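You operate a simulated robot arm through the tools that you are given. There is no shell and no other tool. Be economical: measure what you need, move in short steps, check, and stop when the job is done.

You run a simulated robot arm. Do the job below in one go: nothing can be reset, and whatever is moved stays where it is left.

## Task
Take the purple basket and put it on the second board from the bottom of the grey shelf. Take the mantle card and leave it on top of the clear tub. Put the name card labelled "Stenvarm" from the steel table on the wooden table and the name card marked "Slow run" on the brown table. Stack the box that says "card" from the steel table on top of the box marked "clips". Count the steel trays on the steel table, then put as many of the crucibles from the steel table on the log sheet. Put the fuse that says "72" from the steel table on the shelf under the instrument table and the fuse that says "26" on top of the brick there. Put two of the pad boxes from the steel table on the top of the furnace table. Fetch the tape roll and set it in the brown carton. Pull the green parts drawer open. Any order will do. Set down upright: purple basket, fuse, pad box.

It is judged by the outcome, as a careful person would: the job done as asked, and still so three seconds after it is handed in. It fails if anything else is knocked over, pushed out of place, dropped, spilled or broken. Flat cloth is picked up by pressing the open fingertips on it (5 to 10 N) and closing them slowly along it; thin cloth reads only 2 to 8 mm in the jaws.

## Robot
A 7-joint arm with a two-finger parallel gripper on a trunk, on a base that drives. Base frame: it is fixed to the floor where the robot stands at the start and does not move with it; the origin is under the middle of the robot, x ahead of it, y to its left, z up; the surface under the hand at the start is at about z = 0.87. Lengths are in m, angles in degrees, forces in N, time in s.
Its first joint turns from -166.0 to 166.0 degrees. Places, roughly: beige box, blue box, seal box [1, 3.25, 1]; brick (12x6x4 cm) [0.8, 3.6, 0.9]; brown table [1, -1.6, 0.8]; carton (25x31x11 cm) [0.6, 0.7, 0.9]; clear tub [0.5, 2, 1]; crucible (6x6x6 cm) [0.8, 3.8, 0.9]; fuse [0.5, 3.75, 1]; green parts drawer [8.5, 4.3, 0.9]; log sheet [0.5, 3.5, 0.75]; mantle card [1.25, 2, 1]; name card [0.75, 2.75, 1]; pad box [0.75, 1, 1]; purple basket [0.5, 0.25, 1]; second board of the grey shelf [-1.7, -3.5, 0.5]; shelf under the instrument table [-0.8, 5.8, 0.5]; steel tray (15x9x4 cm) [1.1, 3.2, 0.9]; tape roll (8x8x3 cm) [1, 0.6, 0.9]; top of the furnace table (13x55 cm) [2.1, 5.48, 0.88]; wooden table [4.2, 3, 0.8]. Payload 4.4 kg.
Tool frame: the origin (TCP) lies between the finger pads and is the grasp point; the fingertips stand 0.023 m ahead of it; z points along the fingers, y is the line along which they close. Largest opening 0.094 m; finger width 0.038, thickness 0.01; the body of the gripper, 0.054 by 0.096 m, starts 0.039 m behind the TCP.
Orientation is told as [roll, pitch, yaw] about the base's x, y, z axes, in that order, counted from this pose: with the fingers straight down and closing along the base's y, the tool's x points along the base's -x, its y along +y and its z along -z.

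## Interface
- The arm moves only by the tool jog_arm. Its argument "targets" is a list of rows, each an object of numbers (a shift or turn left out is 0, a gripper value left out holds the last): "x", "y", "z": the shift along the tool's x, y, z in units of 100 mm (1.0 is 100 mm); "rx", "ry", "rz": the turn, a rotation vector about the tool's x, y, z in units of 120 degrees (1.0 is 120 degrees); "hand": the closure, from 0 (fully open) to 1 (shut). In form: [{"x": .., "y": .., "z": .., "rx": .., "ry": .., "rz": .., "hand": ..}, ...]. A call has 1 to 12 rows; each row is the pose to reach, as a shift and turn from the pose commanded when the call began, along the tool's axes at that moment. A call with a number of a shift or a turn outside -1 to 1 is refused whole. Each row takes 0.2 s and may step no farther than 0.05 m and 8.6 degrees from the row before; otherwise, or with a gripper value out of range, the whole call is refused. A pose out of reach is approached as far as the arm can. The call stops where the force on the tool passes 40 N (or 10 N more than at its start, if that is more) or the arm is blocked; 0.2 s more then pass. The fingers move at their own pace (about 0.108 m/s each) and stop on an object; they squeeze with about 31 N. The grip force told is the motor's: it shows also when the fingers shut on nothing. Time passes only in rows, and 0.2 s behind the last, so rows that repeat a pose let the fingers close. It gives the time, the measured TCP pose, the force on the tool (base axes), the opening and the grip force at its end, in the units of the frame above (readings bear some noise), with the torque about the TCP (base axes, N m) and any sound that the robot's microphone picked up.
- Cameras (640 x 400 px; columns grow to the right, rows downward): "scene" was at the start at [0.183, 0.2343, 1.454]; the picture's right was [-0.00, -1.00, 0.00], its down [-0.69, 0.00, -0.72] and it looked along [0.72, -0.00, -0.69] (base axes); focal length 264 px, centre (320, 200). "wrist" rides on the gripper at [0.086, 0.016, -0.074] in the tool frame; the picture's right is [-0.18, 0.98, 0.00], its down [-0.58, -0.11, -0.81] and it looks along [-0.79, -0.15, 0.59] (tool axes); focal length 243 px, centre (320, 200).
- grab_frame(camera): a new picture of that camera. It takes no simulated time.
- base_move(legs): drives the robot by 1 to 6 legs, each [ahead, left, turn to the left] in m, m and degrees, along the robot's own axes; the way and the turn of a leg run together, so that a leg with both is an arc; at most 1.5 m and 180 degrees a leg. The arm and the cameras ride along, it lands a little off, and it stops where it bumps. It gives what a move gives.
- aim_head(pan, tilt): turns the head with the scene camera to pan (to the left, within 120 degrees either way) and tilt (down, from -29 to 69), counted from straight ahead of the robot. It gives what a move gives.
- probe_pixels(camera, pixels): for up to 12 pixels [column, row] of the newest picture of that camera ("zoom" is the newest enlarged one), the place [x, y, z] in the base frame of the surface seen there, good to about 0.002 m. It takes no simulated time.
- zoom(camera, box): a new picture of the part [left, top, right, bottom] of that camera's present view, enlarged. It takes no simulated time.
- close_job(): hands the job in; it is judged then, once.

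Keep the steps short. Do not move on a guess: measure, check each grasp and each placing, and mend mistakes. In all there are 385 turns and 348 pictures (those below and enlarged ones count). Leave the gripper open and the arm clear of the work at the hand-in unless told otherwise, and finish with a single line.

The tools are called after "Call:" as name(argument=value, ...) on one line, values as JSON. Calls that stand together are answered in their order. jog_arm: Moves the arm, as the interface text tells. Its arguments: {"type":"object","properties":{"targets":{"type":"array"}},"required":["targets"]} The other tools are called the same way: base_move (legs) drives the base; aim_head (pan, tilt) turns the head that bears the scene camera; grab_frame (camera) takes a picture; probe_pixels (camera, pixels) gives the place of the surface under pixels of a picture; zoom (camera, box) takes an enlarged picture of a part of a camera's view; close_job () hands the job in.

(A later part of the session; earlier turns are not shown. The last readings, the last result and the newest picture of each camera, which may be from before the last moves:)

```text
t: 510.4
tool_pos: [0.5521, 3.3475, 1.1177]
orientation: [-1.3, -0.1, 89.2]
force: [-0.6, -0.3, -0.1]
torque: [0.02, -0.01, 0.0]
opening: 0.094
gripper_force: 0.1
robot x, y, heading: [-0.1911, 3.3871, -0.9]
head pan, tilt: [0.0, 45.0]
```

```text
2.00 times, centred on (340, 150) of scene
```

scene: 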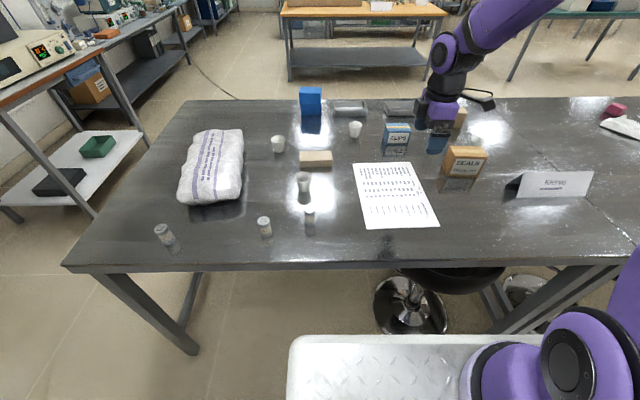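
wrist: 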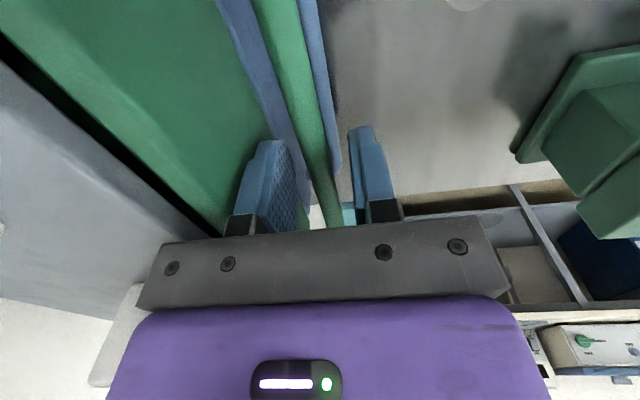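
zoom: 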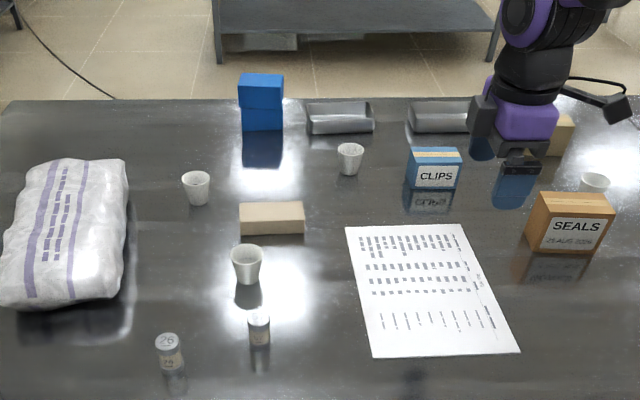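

I zoom on the three fuses to read labels.

Call:
zoom(camera="scene", box=[145, 195, 325, 255])

Call:
zoom(camera="scene", box=[240, 190, 330, 250])

Call:
probe_pixels(camera="zoom", pixels=[[175, 210], [175, 260], [490, 140], [490, 210], [440, 30]])

Call:
zoom(camera="scene", box=[140, 210, 200, 260])

Call:
probe_pixels(camera="zoom", pixels=[[230, 160], [260, 230], [280, 280]])

```text
3.56 times, centred on (235, 225) of scene
```

zoom: 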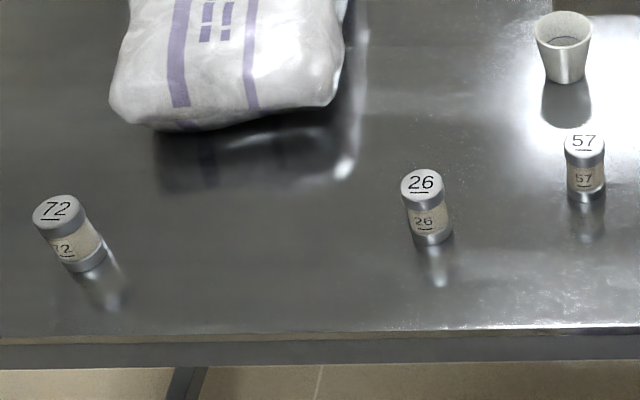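

```text
6.67 times, centred on (285, 220) of scene
```

zoom: 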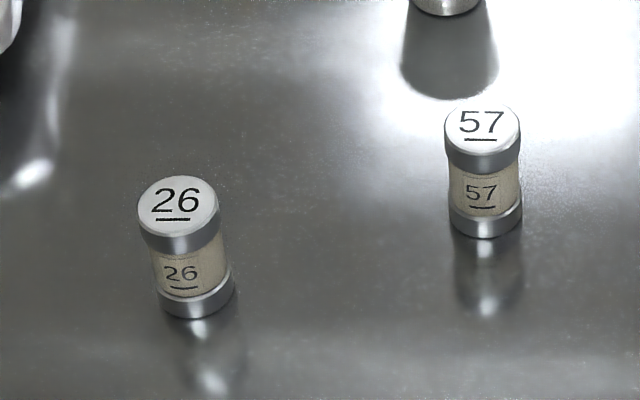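

```text
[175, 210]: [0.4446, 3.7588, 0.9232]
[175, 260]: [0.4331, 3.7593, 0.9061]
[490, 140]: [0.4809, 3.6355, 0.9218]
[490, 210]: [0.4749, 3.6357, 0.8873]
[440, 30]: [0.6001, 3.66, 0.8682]
```

```text
8.00 times, centred on (170, 235) of scene
```

zoom: 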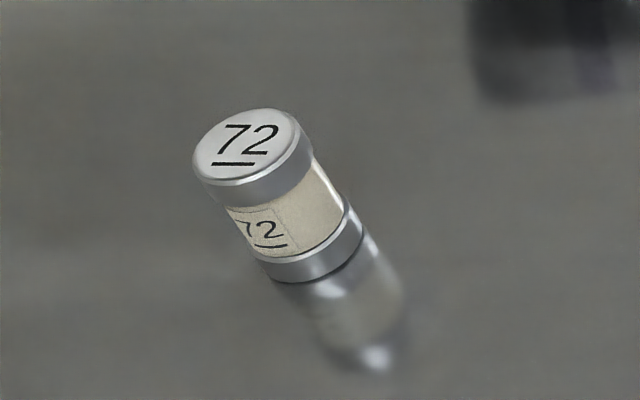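

```text
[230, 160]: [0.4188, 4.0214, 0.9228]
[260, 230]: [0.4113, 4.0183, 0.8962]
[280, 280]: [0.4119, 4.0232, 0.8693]
```

Fuse 72 at (0.43,4.02), 26 at (0.45,3.76). First the crucibles: I measure crucible C at (303,185) and the log sheet.

Call:
zoom(camera="scene", box=[270, 160, 340, 215])

Call:
probe_pixels(camera="zoom", pixels=[[240, 145], [370, 145], [305, 180], [305, 118], [300, 220], [300, 270], [250, 240], [360, 240]])

Call:
probe_pixels(camera="scene", pixels=[[353, 164], [410, 163], [366, 228], [438, 226], [395, 195], [380, 180], [410, 215]])

```text
7.27 times, centred on (305, 188) of scene
```

zoom: 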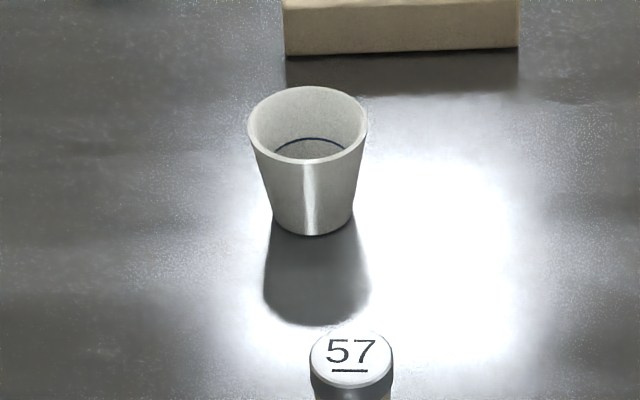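

```text
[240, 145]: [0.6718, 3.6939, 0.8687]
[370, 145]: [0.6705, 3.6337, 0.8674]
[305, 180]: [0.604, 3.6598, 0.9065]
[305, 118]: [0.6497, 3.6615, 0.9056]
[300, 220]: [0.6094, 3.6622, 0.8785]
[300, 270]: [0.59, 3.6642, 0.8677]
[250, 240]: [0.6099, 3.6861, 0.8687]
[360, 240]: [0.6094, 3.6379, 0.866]
```

```text
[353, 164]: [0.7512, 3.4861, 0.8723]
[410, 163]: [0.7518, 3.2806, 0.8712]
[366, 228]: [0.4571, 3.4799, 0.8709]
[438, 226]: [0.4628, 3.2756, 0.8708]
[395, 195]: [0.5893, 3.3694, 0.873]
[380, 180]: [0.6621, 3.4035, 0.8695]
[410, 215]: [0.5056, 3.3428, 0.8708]
```

Call:
probe_pixels(camera="zoom", pixels=[[308, 160], [308, 90], [251, 128], [364, 128], [308, 168], [312, 230]])

Call:
grab_frame(camera="wrist")

```text
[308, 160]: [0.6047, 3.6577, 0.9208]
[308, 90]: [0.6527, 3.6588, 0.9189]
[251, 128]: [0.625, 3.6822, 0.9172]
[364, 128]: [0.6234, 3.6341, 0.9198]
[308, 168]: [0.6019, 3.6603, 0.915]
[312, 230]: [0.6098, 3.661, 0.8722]
```

```text
182 pictures are left
```

wrist: 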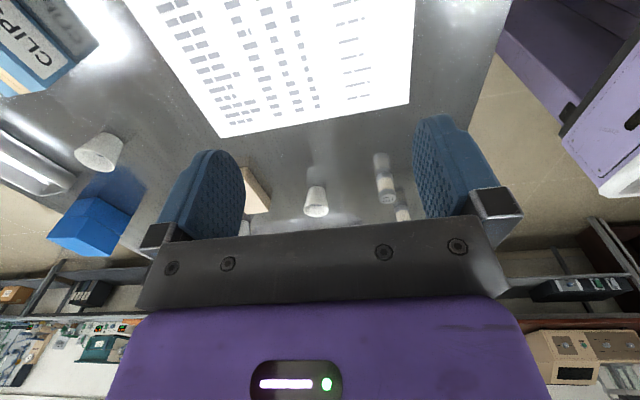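

Crucible C: centre (0.629,3.659), rim z 0.92. I move the arm over it (0.31 m left, 0.08 m ahead), levelling the small roll.

Call:
jog_arm(targets=[{"x": -0.4, "y": -0.1, "ry": -0.011}, {"x": -0.8, "y": -0.2, "ry": -0.011}])

Call:
jog_arm(targets=[{"x": -0.4, "y": -0.1}, {"x": -0.8, "y": -0.2}])

Call:
jog_arm(targets=[{"x": -0.4, "y": -0.1}, {"x": -0.8, "y": -0.2}])

Call:
jog_arm(targets=[{"x": -0.36, "y": -0.08}, {"x": -0.72, "y": -0.16}])

Call:
grab_frame(camera="wrist")

```text
t: 511.0
tool_pos: [0.5742, 3.4274, 1.1195]
orientation: [-1.3, -1.4, 89.1]
force: [0.1, -0.8, 0.4]
torque: [0.02, 0.01, -0.01]
opening: 0.0939
gripper_force: 0.2
robot x, y, heading: [-0.1967, 3.3839, -0.9]
head pan, tilt: [0.0, 45.0]
```

```text
t: 511.6
tool_pos: [0.5929, 3.5065, 1.1199]
orientation: [-1.2, -1.4, 89.0]
force: [0.6, -0.8, 0.1]
torque: [0.03, 0.0, 0.01]
opening: 0.0942
gripper_force: 0.0
robot x, y, heading: [-0.1932, 3.3858, -0.9]
head pan, tilt: [0.0, 45.0]
```

```text
t: 512.2
tool_pos: [0.6144, 3.5852, 1.1231]
orientation: [-1.4, -1.4, 89.1]
force: [-0.1, 0.1, 0.7]
torque: [0.09, 0.0, 0.0]
opening: 0.0939
gripper_force: 0.0
robot x, y, heading: [-0.1948, 3.3903, -0.8]
head pan, tilt: [0.0, 45.0]
```

```text
t: 512.8
tool_pos: [0.6318, 3.6571, 1.1242]
orientation: [-1.2, -1.5, 89.1]
force: [0.1, -1.5, -0.4]
torque: [0.07, 0.02, 0.03]
opening: 0.0941
gripper_force: 0.1
robot x, y, heading: [-0.191, 3.3865, -1.0]
head pan, tilt: [0.0, 45.0]
```

```text
181 pictures are left
```

wrist: 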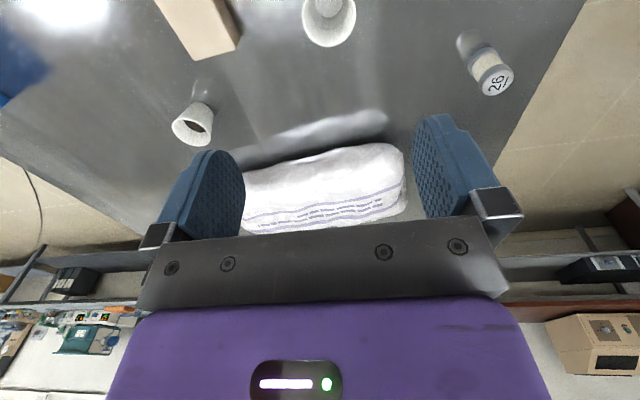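

I misjudged the axis; I fix both small tilts and descend 0.17 m first.

Call:
jog_arm(targets=[{"rx": -0.011, "ry": 0.012}, {"rx": -0.011, "ry": 0.012, "z": 0.45}, {"rx": -0.011, "ry": 0.012, "z": 0.9}])

Call:
jog_arm(targets=[{"z": 0.4}, {"z": 0.7}])

Call:
grab_frame(camera="wrist")

Call:
zoom(camera="scene", box=[240, 110, 370, 220])

```text
t: 513.6
tool_pos: [0.6322, 3.658, 1.0344]
orientation: [-0.1, 0.0, 89.1]
force: [0.6, -0.4, 0.7]
torque: [0.02, -0.01, -0.03]
opening: 0.094
gripper_force: 0.2
robot x, y, heading: [-0.1941, 3.3855, -1.0]
head pan, tilt: [0.0, 45.0]
```

```text
t: 514.2
tool_pos: [0.6351, 3.6603, 0.9664]
orientation: [0.0, 0.1, 89.2]
force: [-0.7, 0.0, 0.3]
torque: [0.0, 0.02, -0.02]
opening: 0.094
gripper_force: 0.1
robot x, y, heading: [-0.1907, 3.385, -0.7]
head pan, tilt: [0.0, 45.0]
```

```text
180 pictures are left
```

wrist: 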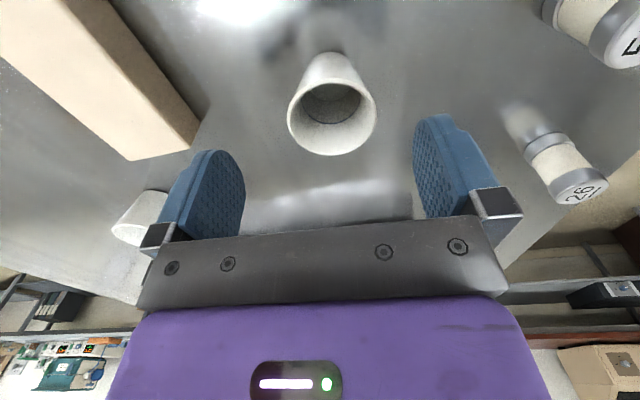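

```text
3.64 times, centred on (305, 165) of scene
```

zoom: 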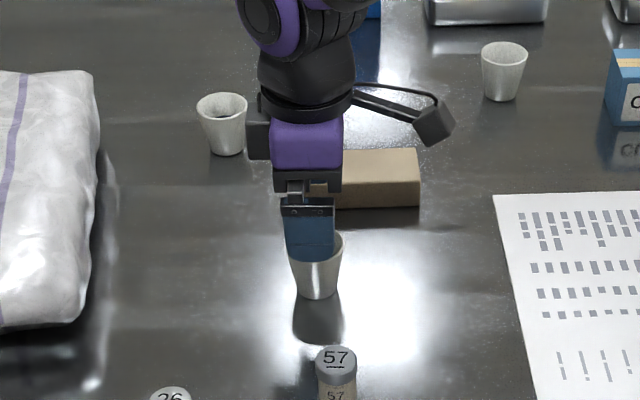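

I descend to z≈0.908 and close.

Call:
jog_arm(targets=[{"y": 0.05, "z": 0.3}, {"y": 0.05, "z": 0.58}])

Call:
jog_arm(targets=[{"hand": 0.2}, {"hand": 0.35}, {"hand": 0.45}, {"hand": 0.6}, {"hand": 0.6}, {"hand": 0.6}])

Call:
jog_arm(targets=[{"z": -0.15}, {"z": -0.35}, {"z": -0.65}, {"z": -1.0}])

Call:
grab_frame(camera="wrist")

```text
t: 514.8
tool_pos: [0.6295, 3.6622, 0.9062]
orientation: [0.0, 0.0, 89.3]
force: [-0.2, 0.7, 0.5]
torque: [-0.01, -0.04, 0.01]
opening: 0.0938
gripper_force: 0.1
robot x, y, heading: [-0.1921, 3.3832, -0.9]
head pan, tilt: [0.0, 45.0]
```

```text
t: 516.2
tool_pos: [0.6302, 3.6611, 0.9075]
orientation: [0.1, 0.1, 89.2]
force: [-0.5, -0.6, 0.1]
torque: [-0.01, 0.01, 0.01]
opening: 0.0485
gripper_force: 31.1
robot x, y, heading: [-0.189, 3.3846, -0.9]
head pan, tilt: [0.0, 45.0]
```

```text
t: 517.2
tool_pos: [0.6292, 3.661, 1.0068]
orientation: [0.1, 0.1, 89.2]
force: [0.1, 0.7, -0.6]
torque: [-0.04, 0.05, 0.02]
opening: 0.0483
gripper_force: 30.8
robot x, y, heading: [-0.1918, 3.3875, -0.9]
head pan, tilt: [0.0, 45.0]
```

```text
178 pictures are left
```

wrist: 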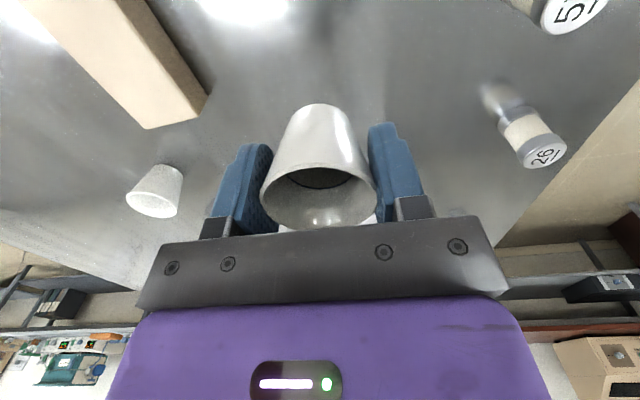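

Held at 48 mm. I carry it to the log sheet at (0.55,3.40).

Call:
jog_arm(targets=[{"x": 0.29, "y": 0.09}, {"x": 0.58, "y": 0.18}, {"x": 0.87, "y": 0.27}])

Call:
jog_arm(targets=[{"x": 0.29, "y": 0.09}, {"x": 0.58, "y": 0.18}, {"x": 0.87, "y": 0.27}])

Call:
jog_arm(targets=[{"x": 0.29, "y": 0.09}, {"x": 0.58, "y": 0.18}, {"x": 0.87, "y": 0.27}])

Call:
jog_arm(targets=[{"z": 0.35}, {"z": 0.65}, {"z": 0.85}, {"z": 0.92}])

Call:
zoom(camera="scene", box=[320, 120, 470, 250])

```text
t: 518.0
tool_pos: [0.6012, 3.5721, 1.0077]
orientation: [-0.1, 0.1, 89.1]
force: [-0.6, 0.0, -0.3]
torque: [-0.01, -0.02, 0.0]
opening: 0.0486
gripper_force: 31.0
robot x, y, heading: [-0.1923, 3.3856, -0.7]
head pan, tilt: [0.0, 45.0]
```

```text
t: 518.8
tool_pos: [0.574, 3.4897, 1.0079]
orientation: [0.0, 0.1, 89.2]
force: [0.3, 0.8, -0.3]
torque: [-0.09, -0.01, 0.0]
opening: 0.0485
gripper_force: 30.6
robot x, y, heading: [-0.1874, 3.3828, -1.0]
head pan, tilt: [0.0, 45.0]
```

```text
t: 519.6
tool_pos: [0.5449, 3.4017, 1.0081]
orientation: [0.0, 0.1, 89.3]
force: [0.2, 0.8, 0.8]
torque: [0.0, 0.03, 0.04]
opening: 0.0484
gripper_force: 31.7
robot x, y, heading: [-0.1913, 3.3864, -0.8]
head pan, tilt: [0.0, 45.0]
```

```text
t: 520.6
tool_pos: [0.5455, 3.3998, 0.9139]
orientation: [0.0, 0.1, 89.2]
force: [0.0, -0.2, -0.4]
torque: [0.04, -0.06, 0.03]
opening: 0.0484
gripper_force: 31.2
robot x, y, heading: [-0.1871, 3.3869, -0.9]
head pan, tilt: [0.0, 45.0]
```

```text
3.08 times, centred on (395, 185) of scene
```

zoom: 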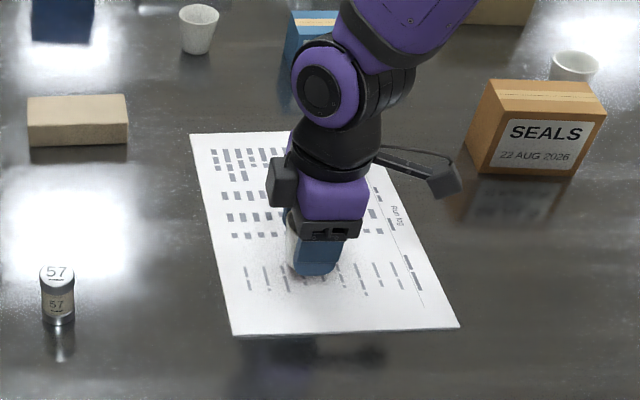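

Call:
jog_arm(targets=[{"z": 0.02}, {"z": 0.04}])

Call:
jog_arm(targets=[{"hand": 0.4}, {"hand": 0.2}, {"hand": 0}, {"hand": 0}])

Call:
jog_arm(targets=[{"z": -0.2}, {"z": -0.5}, {"z": -0.95}])

Call:
zoom(camera="scene", box=[240, 80, 480, 250])

```text
t: 521.2
tool_pos: [0.545, 3.3999, 0.9116]
orientation: [0.0, 0.2, 89.2]
force: [0.0, 0.1, -0.9]
torque: [0.02, 0.02, 0.01]
opening: 0.0489
gripper_force: 31.1
robot x, y, heading: [-0.1895, 3.3873, -0.8]
head pan, tilt: [0.0, 45.0]
```

```text
t: 522.2
tool_pos: [0.5451, 3.4004, 0.9109]
orientation: [0.0, 0.2, 89.2]
force: [-0.7, 0.7, 0.0]
torque: [0.01, 0.0, -0.02]
opening: 0.0943
gripper_force: 0.0
robot x, y, heading: [-0.1939, 3.3866, -0.9]
head pan, tilt: [0.0, 45.0]
```

```text
t: 523.0
tool_pos: [0.5449, 3.4015, 1.0074]
orientation: [0.1, 0.1, 89.2]
force: [0.8, -0.2, -0.3]
torque: [-0.03, 0.01, -0.03]
opening: 0.0941
gripper_force: 0.1
robot x, y, heading: [-0.1953, 3.3895, -0.9]
head pan, tilt: [0.0, 45.0]
```

```text
2.35 times, centred on (360, 165) of scene
```

zoom: 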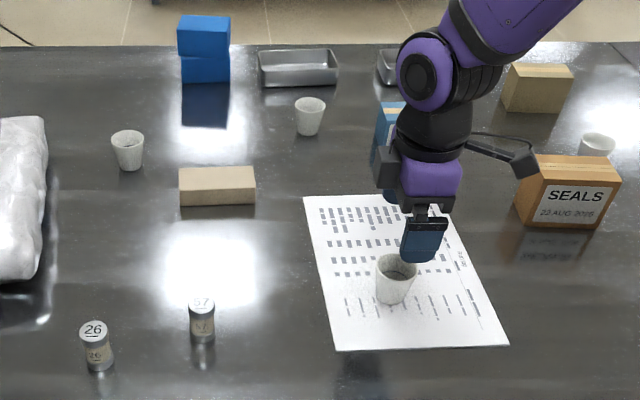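

First crucible on the sheet. For crucible D I drive ahead 0.15 m and left 0.2 m, and measure it.

Call:
base_move(legs=[[0.15, 0.2, 0.9]])

Call:
grab_frame(camera="scene")

Call:
zoom(camera="scene", box=[250, 90, 400, 210])

```text
t: 524.8
tool_pos: [0.6949, 3.6143, 1.0077]
orientation: [-0.1, 0.1, 90.3]
force: [-0.3, -0.3, -0.4]
torque: [-0.02, 0.05, -0.01]
opening: 0.094
gripper_force: 0.0
robot x, y, heading: [-0.0411, 3.5879, 0.2]
head pan, tilt: [0.0, 45.0]
```

```text
175 pictures are left
```

scene: 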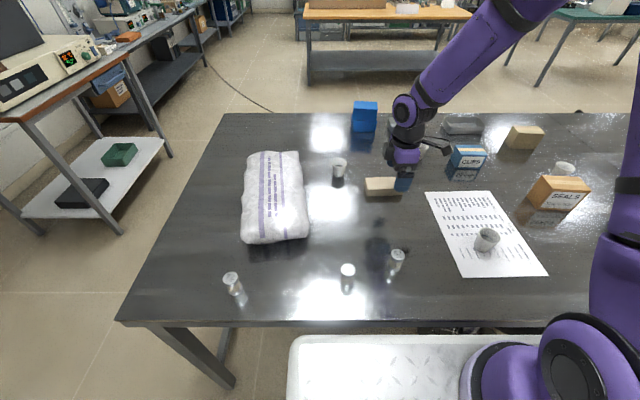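

```text
3.33 times, centred on (325, 150) of scene
```

zoom: 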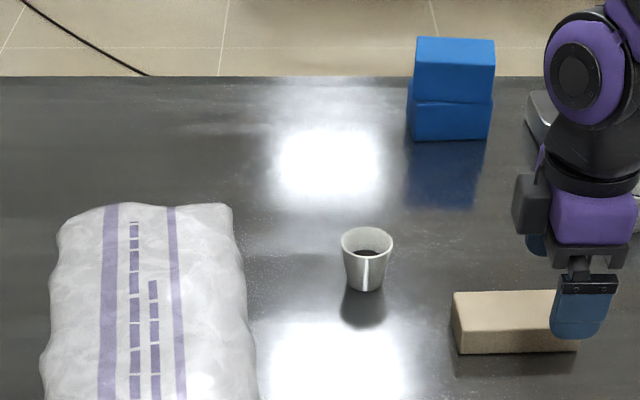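

This crucible's interior looks dark; I zoom to see whether it holds something, and probe its rim.

Call:
zoom(camera="scene", box=[322, 150, 358, 182])

Call:
probe_pixels(camera="zoom", pixels=[[325, 215], [320, 70], [195, 140], [440, 140], [320, 160], [320, 350]])

Call:
zoom(camera="scene", box=[465, 220, 510, 260])

```text
12.50 times, centred on (340, 166) of scene
```

zoom: 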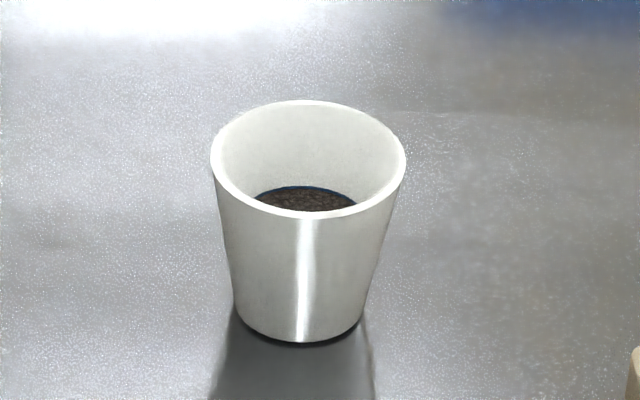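

```text
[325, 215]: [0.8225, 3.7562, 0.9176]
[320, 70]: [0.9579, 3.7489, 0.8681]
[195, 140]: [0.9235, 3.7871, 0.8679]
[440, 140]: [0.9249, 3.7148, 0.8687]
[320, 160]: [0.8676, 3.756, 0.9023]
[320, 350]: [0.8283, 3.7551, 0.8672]
```

```text
10.00 times, centred on (488, 240) of scene
```

zoom: 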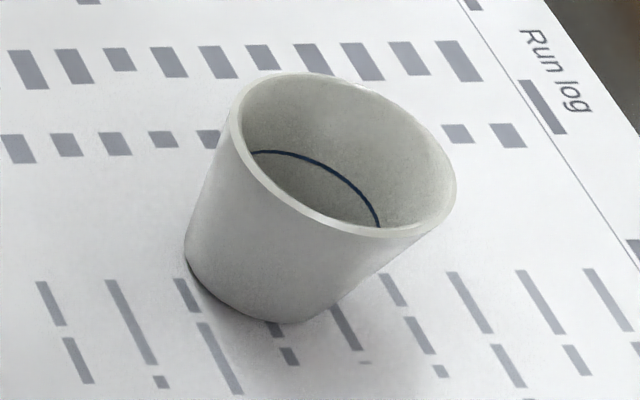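

Crucible D holds powder; better to take an empty one. I check B (behind the hand) and A.

Call:
base_move(legs=[[0, -0.25, 0]])

Call:
grab_frame(camera="scene")

Call:
zoom(camera="scene", box=[290, 100, 430, 200])

Call:
zoom(camera="scene", box=[420, 100, 560, 220])

```text
t: 526.6
tool_pos: [0.6945, 3.3639, 1.0059]
orientation: [0.0, 0.1, 90.1]
force: [0.3, 0.4, -0.3]
torque: [-0.02, 0.0, -0.02]
opening: 0.0941
gripper_force: 0.0
robot x, y, heading: [-0.0418, 3.3358, -0.1]
head pan, tilt: [0.0, 45.0]
```

```text
171 pictures are left
```

scene: 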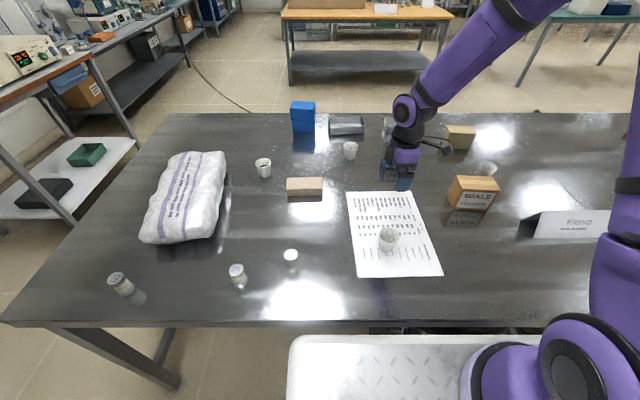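

```text
4.00 times, centred on (360, 150) of scene
```

zoom: 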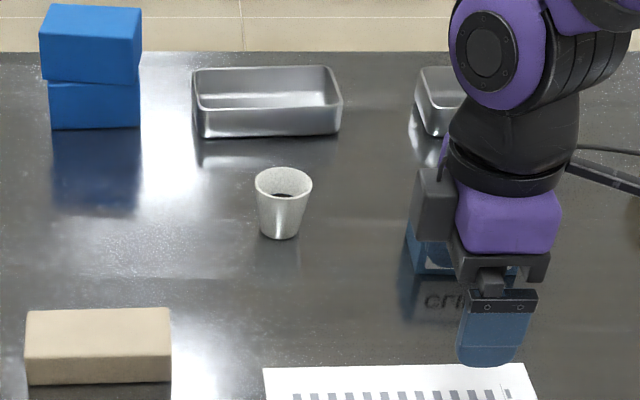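

```text
3.33 times, centred on (490, 160) of scene
```

zoom: 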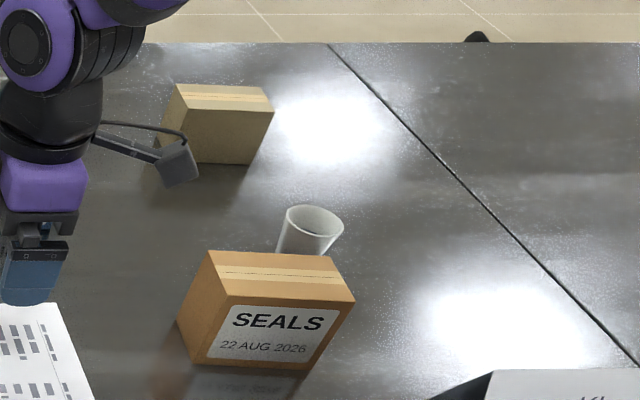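

B also holds powder; A (behind SEALS) looks empty. I zoom on A and probe rim and the SEALS box.

Call:
zoom(camera="scene", box=[440, 140, 520, 200])

Call:
probe_pixels(camera="zoom", pixels=[[375, 210], [325, 175], [430, 185], [380, 145], [375, 190], [170, 290], [430, 350], [470, 300], [150, 240], [460, 260], [380, 235], [490, 320]])

```text
6.67 times, centred on (480, 170) of scene
```

zoom: 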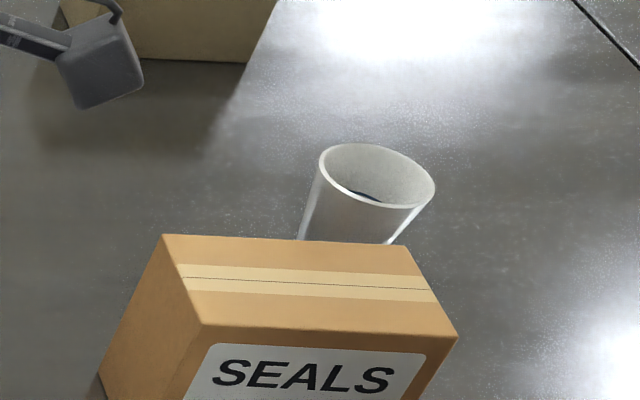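

```text
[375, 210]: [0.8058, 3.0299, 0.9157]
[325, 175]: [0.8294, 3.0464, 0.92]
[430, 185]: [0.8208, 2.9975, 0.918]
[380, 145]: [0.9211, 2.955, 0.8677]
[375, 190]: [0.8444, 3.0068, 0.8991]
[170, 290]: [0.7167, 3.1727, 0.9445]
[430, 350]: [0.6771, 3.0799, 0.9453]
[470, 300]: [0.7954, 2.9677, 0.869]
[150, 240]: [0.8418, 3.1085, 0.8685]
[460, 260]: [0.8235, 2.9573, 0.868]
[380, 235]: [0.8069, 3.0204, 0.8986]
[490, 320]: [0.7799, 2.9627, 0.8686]
```

Call:
probe_pixels(camera="zoom", pixels=[[170, 240], [398, 249], [450, 335], [210, 323], [345, 148], [330, 155], [400, 205], [426, 180], [360, 200]])

```text
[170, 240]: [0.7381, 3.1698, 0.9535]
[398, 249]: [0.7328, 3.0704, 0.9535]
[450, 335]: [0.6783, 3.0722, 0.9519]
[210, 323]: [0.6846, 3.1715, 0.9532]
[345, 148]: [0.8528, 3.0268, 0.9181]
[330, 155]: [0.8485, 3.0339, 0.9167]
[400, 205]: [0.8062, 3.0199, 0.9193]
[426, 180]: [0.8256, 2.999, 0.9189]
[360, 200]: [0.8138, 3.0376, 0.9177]
```

Crucible A: centre (0.829,3.023), rim 0.919; SEALS is 33 mm clear of the finger. I move over it.

Call:
jog_arm(targets=[{"x": 0.426, "y": -0.168}, {"x": 0.853, "y": -0.336}])

Call:
jog_arm(targets=[{"x": 0.426, "y": -0.168}, {"x": 0.853, "y": -0.336}])

Call:
jog_arm(targets=[{"x": 0.426, "y": -0.168}, {"x": 0.853, "y": -0.336}])

Call:
jog_arm(targets=[{"x": 0.426, "y": -0.168}, {"x": 0.853, "y": -0.336}])

Call:
grab_frame(camera="wrist")

Call:
zoom(camera="scene", box=[400, 90, 560, 210])

```text
t: 527.2
tool_pos: [0.7283, 3.2797, 1.0071]
orientation: [0.0, 0.2, 90.3]
force: [-1.1, 0.5, -0.1]
torque: [-0.02, 0.0, 0.04]
opening: 0.0938
gripper_force: 0.1
robot x, y, heading: [-0.0427, 3.3356, 0.0]
head pan, tilt: [0.0, 45.0]
```

```text
t: 527.8
tool_pos: [0.7614, 3.195, 1.0075]
orientation: [0.0, 0.1, 90.2]
force: [-0.1, 1.1, 0.3]
torque: [-0.05, 0.05, 0.0]
opening: 0.094
gripper_force: 0.1
robot x, y, heading: [-0.0421, 3.3334, 0.1]
head pan, tilt: [0.0, 45.0]
```

```text
t: 528.4
tool_pos: [0.7948, 3.1083, 1.0082]
orientation: [0.1, 0.1, 90.3]
force: [0.1, 0.5, 0.3]
torque: [-0.03, 0.03, 0.0]
opening: 0.0944
gripper_force: 0.0
robot x, y, heading: [-0.0403, 3.3327, -0.1]
head pan, tilt: [0.0, 45.0]
```

```text
t: 529.0
tool_pos: [0.8293, 3.0236, 1.0072]
orientation: [0.0, 0.0, 90.3]
force: [-0.6, 0.3, 0.3]
torque: [-0.06, -0.02, 0.02]
opening: 0.0939
gripper_force: 0.1
robot x, y, heading: [-0.0389, 3.3357, -0.1]
head pan, tilt: [0.0, 45.0]
```

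```text
167 pictures are left
```

wrist: 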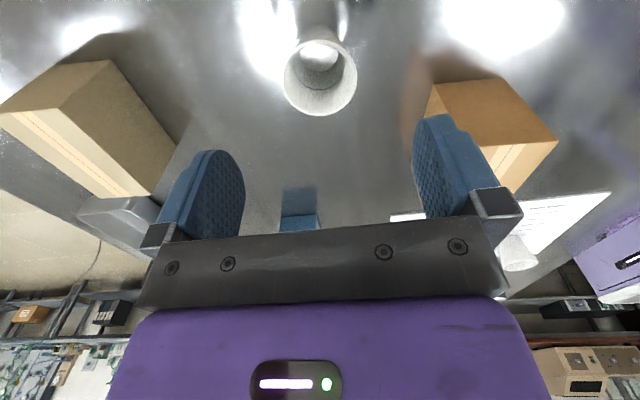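

```text
3.33 times, centred on (480, 150) of scene
```

zoom: 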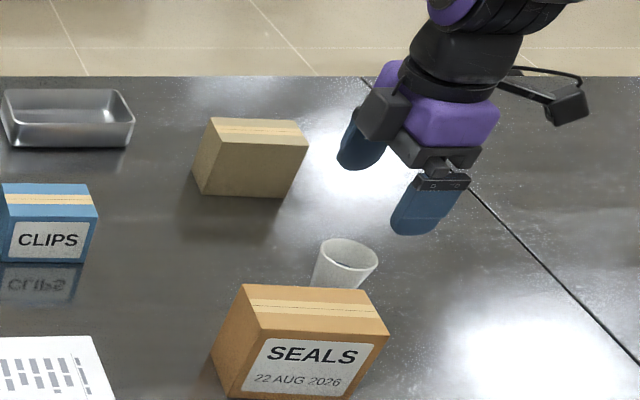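

Crucible A is empty and centred. I descend to z≈0.908, close, lift.

Call:
jog_arm(targets=[{"z": 0.45}, {"z": 0.8}, {"z": 1.0}])

Call:
jog_arm(targets=[{"hand": 0.2}, {"hand": 0.35}, {"hand": 0.45}, {"hand": 0.6}, {"hand": 0.6}, {"hand": 0.6}])

Call:
jog_arm(targets=[{"z": -0.15}, {"z": -0.35}, {"z": -0.65}, {"z": -1.0}])

Call:
grab_frame(camera="wrist")

```text
t: 529.8
tool_pos: [0.8309, 3.0217, 0.9071]
orientation: [0.1, 0.0, 90.2]
force: [-0.7, -0.1, 1.0]
torque: [0.04, -0.02, 0.01]
opening: 0.0939
gripper_force: 0.1
robot x, y, heading: [-0.045, 3.3368, 0.2]
head pan, tilt: [0.0, 45.0]
```

```text
t: 531.2
tool_pos: [0.8317, 3.0216, 0.9055]
orientation: [0.0, 0.1, 90.2]
force: [0.3, -0.3, -0.3]
torque: [0.01, -0.03, -0.01]
opening: 0.0506
gripper_force: 31.6
robot x, y, heading: [-0.0392, 3.3363, 0.0]
head pan, tilt: [0.0, 45.0]
```

```text
t: 532.2
tool_pos: [0.8317, 3.0212, 1.0058]
orientation: [0.1, 0.0, 90.1]
force: [0.8, 0.3, -0.3]
torque: [0.02, 0.04, -0.01]
opening: 0.0504
gripper_force: 31.4
robot x, y, heading: [-0.0417, 3.336, 0.1]
head pan, tilt: [0.0, 45.0]
```

```text
165 pictures are left
```

wrist: 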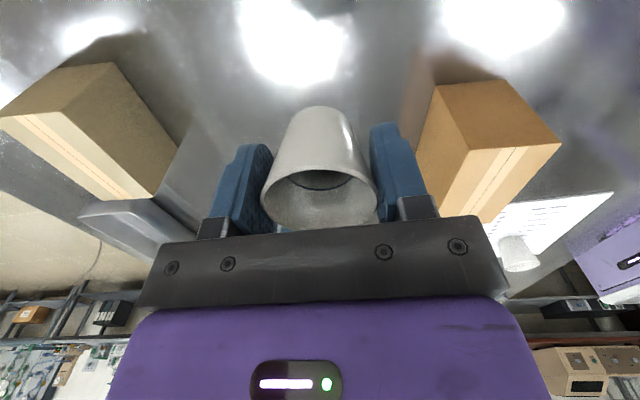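

Held and empty. I raise 40 mm and carry it to (0.655,3.37) on the sheet.

Call:
jog_arm(targets=[{"z": -0.4}, {"z": -0.4, "x": -0.42, "y": 0.21}, {"z": -0.4, "x": -0.84, "y": 0.42}])

Call:
jog_arm(targets=[{"x": -0.43, "y": 0.22}, {"x": -0.86, "y": 0.44}])

Call:
jog_arm(targets=[{"x": -0.43, "y": 0.22}, {"x": -0.86, "y": 0.44}])

Call:
jog_arm(targets=[{"x": -0.45, "y": 0.23}, {"x": -0.9, "y": 0.45}])

Call:
jog_arm(targets=[{"z": 0.4}, {"z": 0.8}, {"z": 1.0}])

Call:
grab_frame(camera="scene")

```text
t: 533.0
tool_pos: [0.7891, 3.1046, 1.0458]
orientation: [0.0, 0.0, 90.1]
force: [-0.2, -0.6, -0.4]
torque: [0.07, 0.0, 0.02]
opening: 0.0506
gripper_force: 30.7
robot x, y, heading: [-0.0447, 3.3301, 0.0]
head pan, tilt: [0.0, 45.0]
```

```text
t: 533.6
tool_pos: [0.745, 3.1926, 1.0476]
orientation: [0.0, 0.0, 90.0]
force: [-0.6, -0.8, -1.1]
torque: [0.06, 0.06, -0.02]
opening: 0.0504
gripper_force: 31.1
robot x, y, heading: [-0.0438, 3.3359, 0.2]
head pan, tilt: [0.0, 45.0]
```

```text
t: 534.2
tool_pos: [0.7015, 3.2782, 1.0467]
orientation: [0.2, 0.0, 90.1]
force: [-0.4, -0.7, -0.3]
torque: [0.04, 0.01, 0.01]
opening: 0.0506
gripper_force: 31.0
robot x, y, heading: [-0.0431, 3.3327, -0.0]
head pan, tilt: [0.0, 45.0]
```

```text
refused: row 1 steps farther than a row can; nothing moved
```

```text
t: 535.0
tool_pos: [0.6993, 3.2783, 0.9461]
orientation: [-0.1, 0.1, 90.2]
force: [-0.2, 0.6, -0.5]
torque: [0.02, 0.02, -0.03]
opening: 0.0507
gripper_force: 31.3
robot x, y, heading: [-0.043, 3.3401, 0.1]
head pan, tilt: [0.0, 45.0]
```

```text
164 pictures are left
```

scene: 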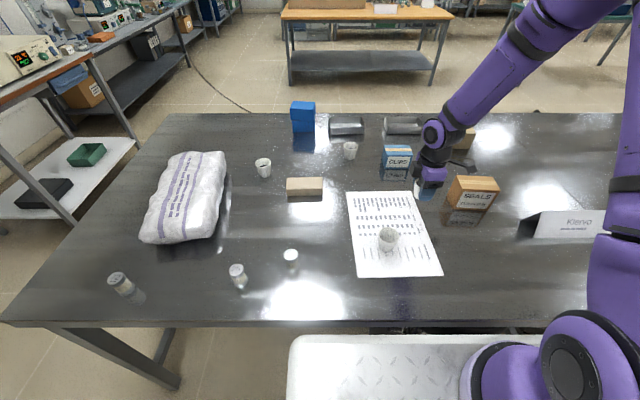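

One call was refused, so it lowered early (nothing touched). I complete the shift to (0.655,3.37) slightly raised.

Call:
jog_arm(targets=[{"z": -0.25}, {"z": -0.25, "x": -0.3, "y": 0.15}, {"z": -0.25, "x": -0.6, "y": 0.3}, {"z": -0.25, "x": -0.92, "y": 0.44}])

Call:
jog_arm(targets=[{"z": 0.3}, {"z": 0.5}, {"z": 0.6}])

Call:
zoom(camera="scene", box=[320, 120, 480, 290])

```text
t: 536.0
tool_pos: [0.6554, 3.3695, 0.9731]
orientation: [0.0, 0.1, 90.1]
force: [-0.1, -0.3, -0.3]
torque: [0.04, 0.02, 0.0]
opening: 0.0505
gripper_force: 30.9
robot x, y, heading: [-0.0399, 3.337, 0.3]
head pan, tilt: [0.0, 45.0]
```

```text
t: 536.8
tool_pos: [0.6561, 3.3711, 0.9125]
orientation: [-0.1, 0.0, 90.1]
force: [-0.6, 0.1, -0.1]
torque: [0.0, 0.01, -0.04]
opening: 0.0505
gripper_force: 31.1
robot x, y, heading: [-0.0373, 3.3355, 0.1]
head pan, tilt: [0.0, 45.0]
```

```text
2.35 times, centred on (400, 205) of scene
```

zoom: 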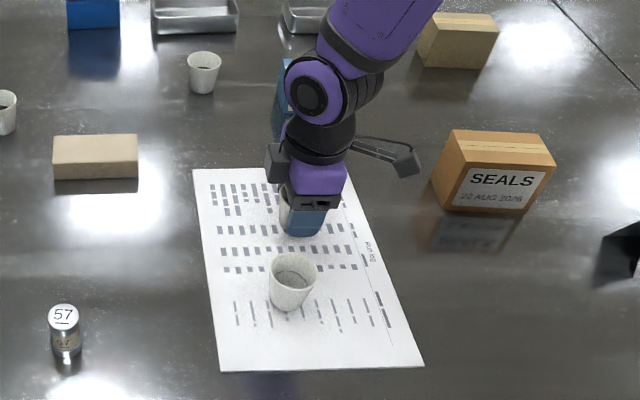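

Call:
jog_arm(targets=[{"z": 0.025}, {"z": 0.045}])

Call:
jog_arm(targets=[{"hand": 0.4}, {"hand": 0.2}, {"hand": 0.1}, {"hand": 0.1}])

Call:
jog_arm(targets=[{"z": -0.2}, {"z": -0.5}, {"z": -0.95}])

Call:
jog_arm(targets=[{"z": -0.4}, {"z": -0.8, "hand": 0}])

Call:
zoom(camera="scene", box=[320, 120, 480, 290])

```text
t: 537.4
tool_pos: [0.6562, 3.3712, 0.9083]
orientation: [-0.1, 0.0, 90.0]
force: [0.0, -0.5, 22.1]
torque: [-0.02, -0.01, -0.01]
opening: 0.0503
gripper_force: 31.6
robot x, y, heading: [-0.0406, 3.3372, 0.3]
head pan, tilt: [0.0, 45.0]
```

```text
t: 538.4
tool_pos: [0.6556, 3.37, 0.9083]
orientation: [0.0, 0.1, 90.1]
force: [0.3, -0.4, -0.3]
torque: [0.02, -0.01, -0.03]
opening: 0.0848
gripper_force: 0.0
robot x, y, heading: [-0.0393, 3.3371, -0.1]
head pan, tilt: [0.0, 45.0]
```

```text
t: 539.2
tool_pos: [0.6564, 3.3701, 1.002]
orientation: [0.2, 0.1, 90.2]
force: [0.0, -0.9, -0.6]
torque: [0.02, -0.02, 0.02]
opening: 0.0848
gripper_force: 0.0
robot x, y, heading: [-0.0434, 3.3373, 0.1]
head pan, tilt: [0.0, 45.0]
```

```text
t: 539.8
tool_pos: [0.6562, 3.3715, 1.0827]
orientation: [0.2, 0.1, 90.3]
force: [0.9, -0.3, -0.1]
torque: [0.01, 0.05, 0.03]
opening: 0.0939
gripper_force: 0.1
robot x, y, heading: [-0.0398, 3.3364, -0.1]
head pan, tilt: [0.0, 45.0]
```

```text
2.35 times, centred on (400, 205) of scene
```

zoom: 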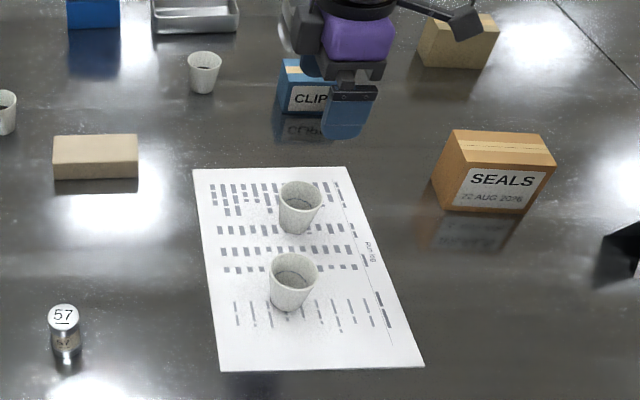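

Both crucibles stand on the log sheet. Next the CARD box: I probe CARD and CLIPS corners.

Call:
zoom(camera="scene", box=[370, 110, 500, 200])

Call:
probe_pixels(camera="zoom", pixels=[[390, 80], [505, 85], [370, 130], [500, 135], [440, 110], [440, 170], [80, 170], [70, 230], [150, 190], [100, 260]])

```text
4.44 times, centred on (435, 155) of scene
```

zoom: 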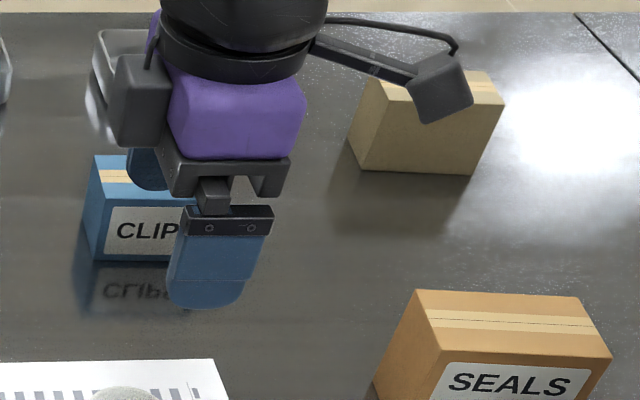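

```text
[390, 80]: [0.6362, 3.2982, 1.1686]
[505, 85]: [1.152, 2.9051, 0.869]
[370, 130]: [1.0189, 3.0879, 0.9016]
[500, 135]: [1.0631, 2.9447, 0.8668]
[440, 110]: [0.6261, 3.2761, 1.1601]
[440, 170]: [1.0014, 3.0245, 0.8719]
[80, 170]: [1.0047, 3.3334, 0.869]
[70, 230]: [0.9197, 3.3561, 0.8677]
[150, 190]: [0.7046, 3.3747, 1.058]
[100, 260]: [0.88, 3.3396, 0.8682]
```

The wrist camera blocks the view. I turn the hand to yaw 0 (needed anyway) and look again.

Call:
jog_arm(targets=[{"rz": 0.068}, {"rz": 0.136}, {"rz": 0.204}, {"rz": 0.272}, {"rz": 0.34}, {"rz": 0.408}, {"rz": 0.476}, {"rz": 0.544}, {"rz": 0.612}, {"rz": 0.68}, {"rz": 0.752}])

Call:
jog_arm(targets=[{"y": 0.45, "z": -0.2}, {"y": 0.9, "z": -0.3}])

Call:
zoom(camera="scene", box=[370, 100, 500, 200])

```text
t: 542.2
tool_pos: [0.6557, 3.3702, 1.082]
orientation: [0.0, 0.0, -0.2]
force: [-0.2, 0.0, 0.8]
torque: [-0.02, 0.01, -0.05]
opening: 0.094
gripper_force: 0.0
robot x, y, heading: [-0.0412, 3.3375, 0.1]
head pan, tilt: [0.0, 45.0]
```

```text
t: 542.8
tool_pos: [0.6561, 3.4584, 1.1137]
orientation: [-0.1, 0.0, -0.2]
force: [0.5, -0.5, 0.2]
torque: [0.06, 0.03, 0.01]
opening: 0.094
gripper_force: 0.1
robot x, y, heading: [-0.0379, 3.3387, 0.4]
head pan, tilt: [0.0, 45.0]
```

```text
4.00 times, centred on (435, 150) of scene
```

zoom: 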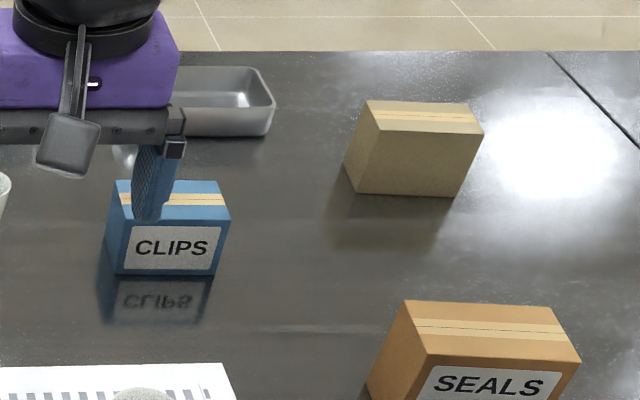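

Call:
probe_pixels(camera="zoom", pixels=[[372, 105], [465, 107], [480, 132], [384, 130], [450, 190], [364, 190], [350, 165], [120, 185], [218, 186], [226, 217], [130, 214], [128, 268]])

```text
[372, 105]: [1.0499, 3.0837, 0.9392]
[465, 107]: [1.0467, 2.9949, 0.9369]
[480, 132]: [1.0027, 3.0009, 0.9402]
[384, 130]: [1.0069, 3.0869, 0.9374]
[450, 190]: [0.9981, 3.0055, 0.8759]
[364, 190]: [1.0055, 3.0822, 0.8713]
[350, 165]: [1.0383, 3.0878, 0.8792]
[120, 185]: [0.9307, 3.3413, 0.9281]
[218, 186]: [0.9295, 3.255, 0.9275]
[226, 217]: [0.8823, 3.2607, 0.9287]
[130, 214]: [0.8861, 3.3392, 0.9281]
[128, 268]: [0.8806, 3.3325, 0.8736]
```

CARD: centre ≈(1.026,3.043), 50 mm deep in x, 90 mm in y; CLIPS centre (0.907,3.298), top 0.928. Best grip is across x, but it's just out of reach head-on. With the robot turned sideways (heading 90°) it fits closer. I back up, turn left, and slide to the table.

Call:
base_move(legs=[[-0.14, -0.2, 0], [0, 0, 90]])

Call:
aim_head(pan=-90, tilt=50)

Call:
grab_frame(camera="scene")

Call:
probe_pixels(camera="scene", pixels=[[320, 250], [320, 300], [250, 300], [400, 300], [320, 350]])

```text
t: 548.4
tool_pos: [-0.3067, 3.8325, 1.1128]
orientation: [-0.1, 0.0, 90.1]
force: [0.1, -1.2, 0.7]
torque: [-0.03, -0.02, 0.0]
opening: 0.094
gripper_force: 0.1
robot x, y, heading: [-0.1818, 3.137, 90.1]
head pan, tilt: [0.0, 45.0]
```

```text
t: 550.1
tool_pos: [-0.3054, 3.8322, 1.1138]
orientation: [0.0, 0.1, 90.1]
force: [0.1, -0.1, 0.3]
torque: [0.01, -0.04, 0.0]
opening: 0.0939
gripper_force: 0.1
robot x, y, heading: [-0.1788, 3.1353, 90.1]
head pan, tilt: [-90.0, 50.0]
```

```text
159 pictures are left
```

scene: 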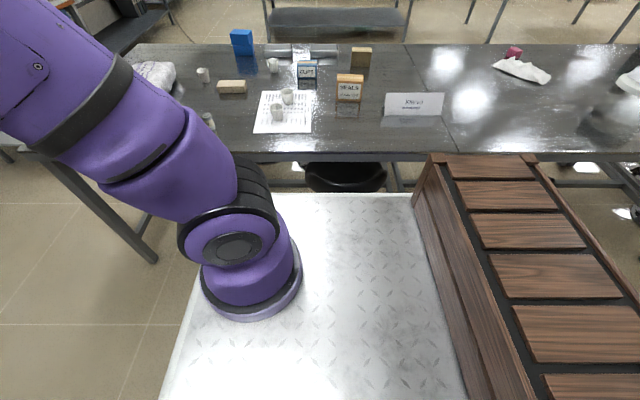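

```text
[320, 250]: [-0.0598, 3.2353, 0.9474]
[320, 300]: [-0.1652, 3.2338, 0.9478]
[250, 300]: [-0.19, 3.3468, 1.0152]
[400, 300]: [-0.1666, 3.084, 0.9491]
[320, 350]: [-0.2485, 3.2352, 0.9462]
```

I need to know where the arm's own axis sits. I probe the arm base ring.

Call:
probe_pixels(camera="scene", pixels=[[207, 295], [297, 270], [250, 318], [225, 312], [285, 300], [240, 240], [200, 275]])

```text
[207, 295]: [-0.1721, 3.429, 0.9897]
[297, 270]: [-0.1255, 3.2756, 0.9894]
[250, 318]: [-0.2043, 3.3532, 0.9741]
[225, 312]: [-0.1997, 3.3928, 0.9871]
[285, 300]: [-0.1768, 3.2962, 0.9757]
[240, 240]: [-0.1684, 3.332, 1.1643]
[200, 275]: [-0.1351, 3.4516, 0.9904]
```

The arm's axis is 0.225 m ahead of the robot centre, so head-on reach is better than I assumed. I turn back to heading 0.

Call:
base_move(legs=[[0, 0, -90], [0.1, 0, 0]])

Call:
aim_head(pan=0, tilt=45)

Call:
grab_frame(camera="scene")

Call:
zoom(camera="scene", box=[280, 90, 440, 210])

```text
t: 555.0
tool_pos: [0.617, 3.2677, 1.1134]
orientation: [-0.1, 0.0, 0.5]
force: [-0.8, -0.3, -0.4]
torque: [0.02, 0.0, 0.0]
opening: 0.0941
gripper_force: 0.0
robot x, y, heading: [-0.0801, 3.136, 0.9]
head pan, tilt: [-90.0, 50.0]
```

```text
t: 556.7
tool_pos: [0.6167, 3.2694, 1.1128]
orientation: [-0.1, 0.1, 0.7]
force: [0.8, 0.4, -0.2]
torque: [0.01, 0.0, -0.01]
opening: 0.0941
gripper_force: 0.0
robot x, y, heading: [-0.0808, 3.1347, 0.8]
head pan, tilt: [0.0, 45.0]
```

```text
158 pictures are left
```

scene: 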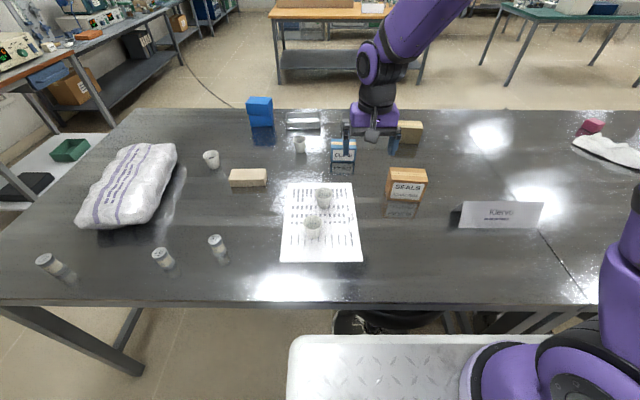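

```text
3.33 times, centred on (360, 150) of scene
```

zoom: 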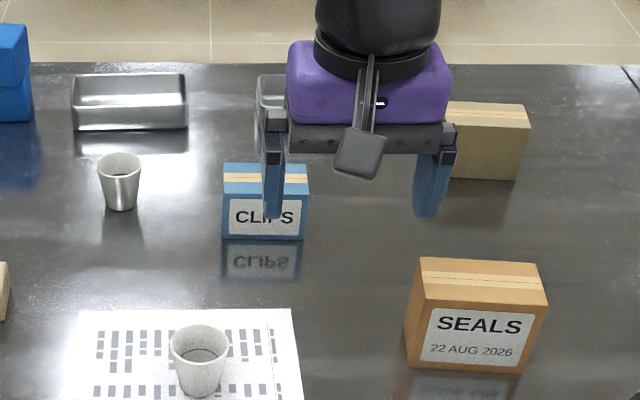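

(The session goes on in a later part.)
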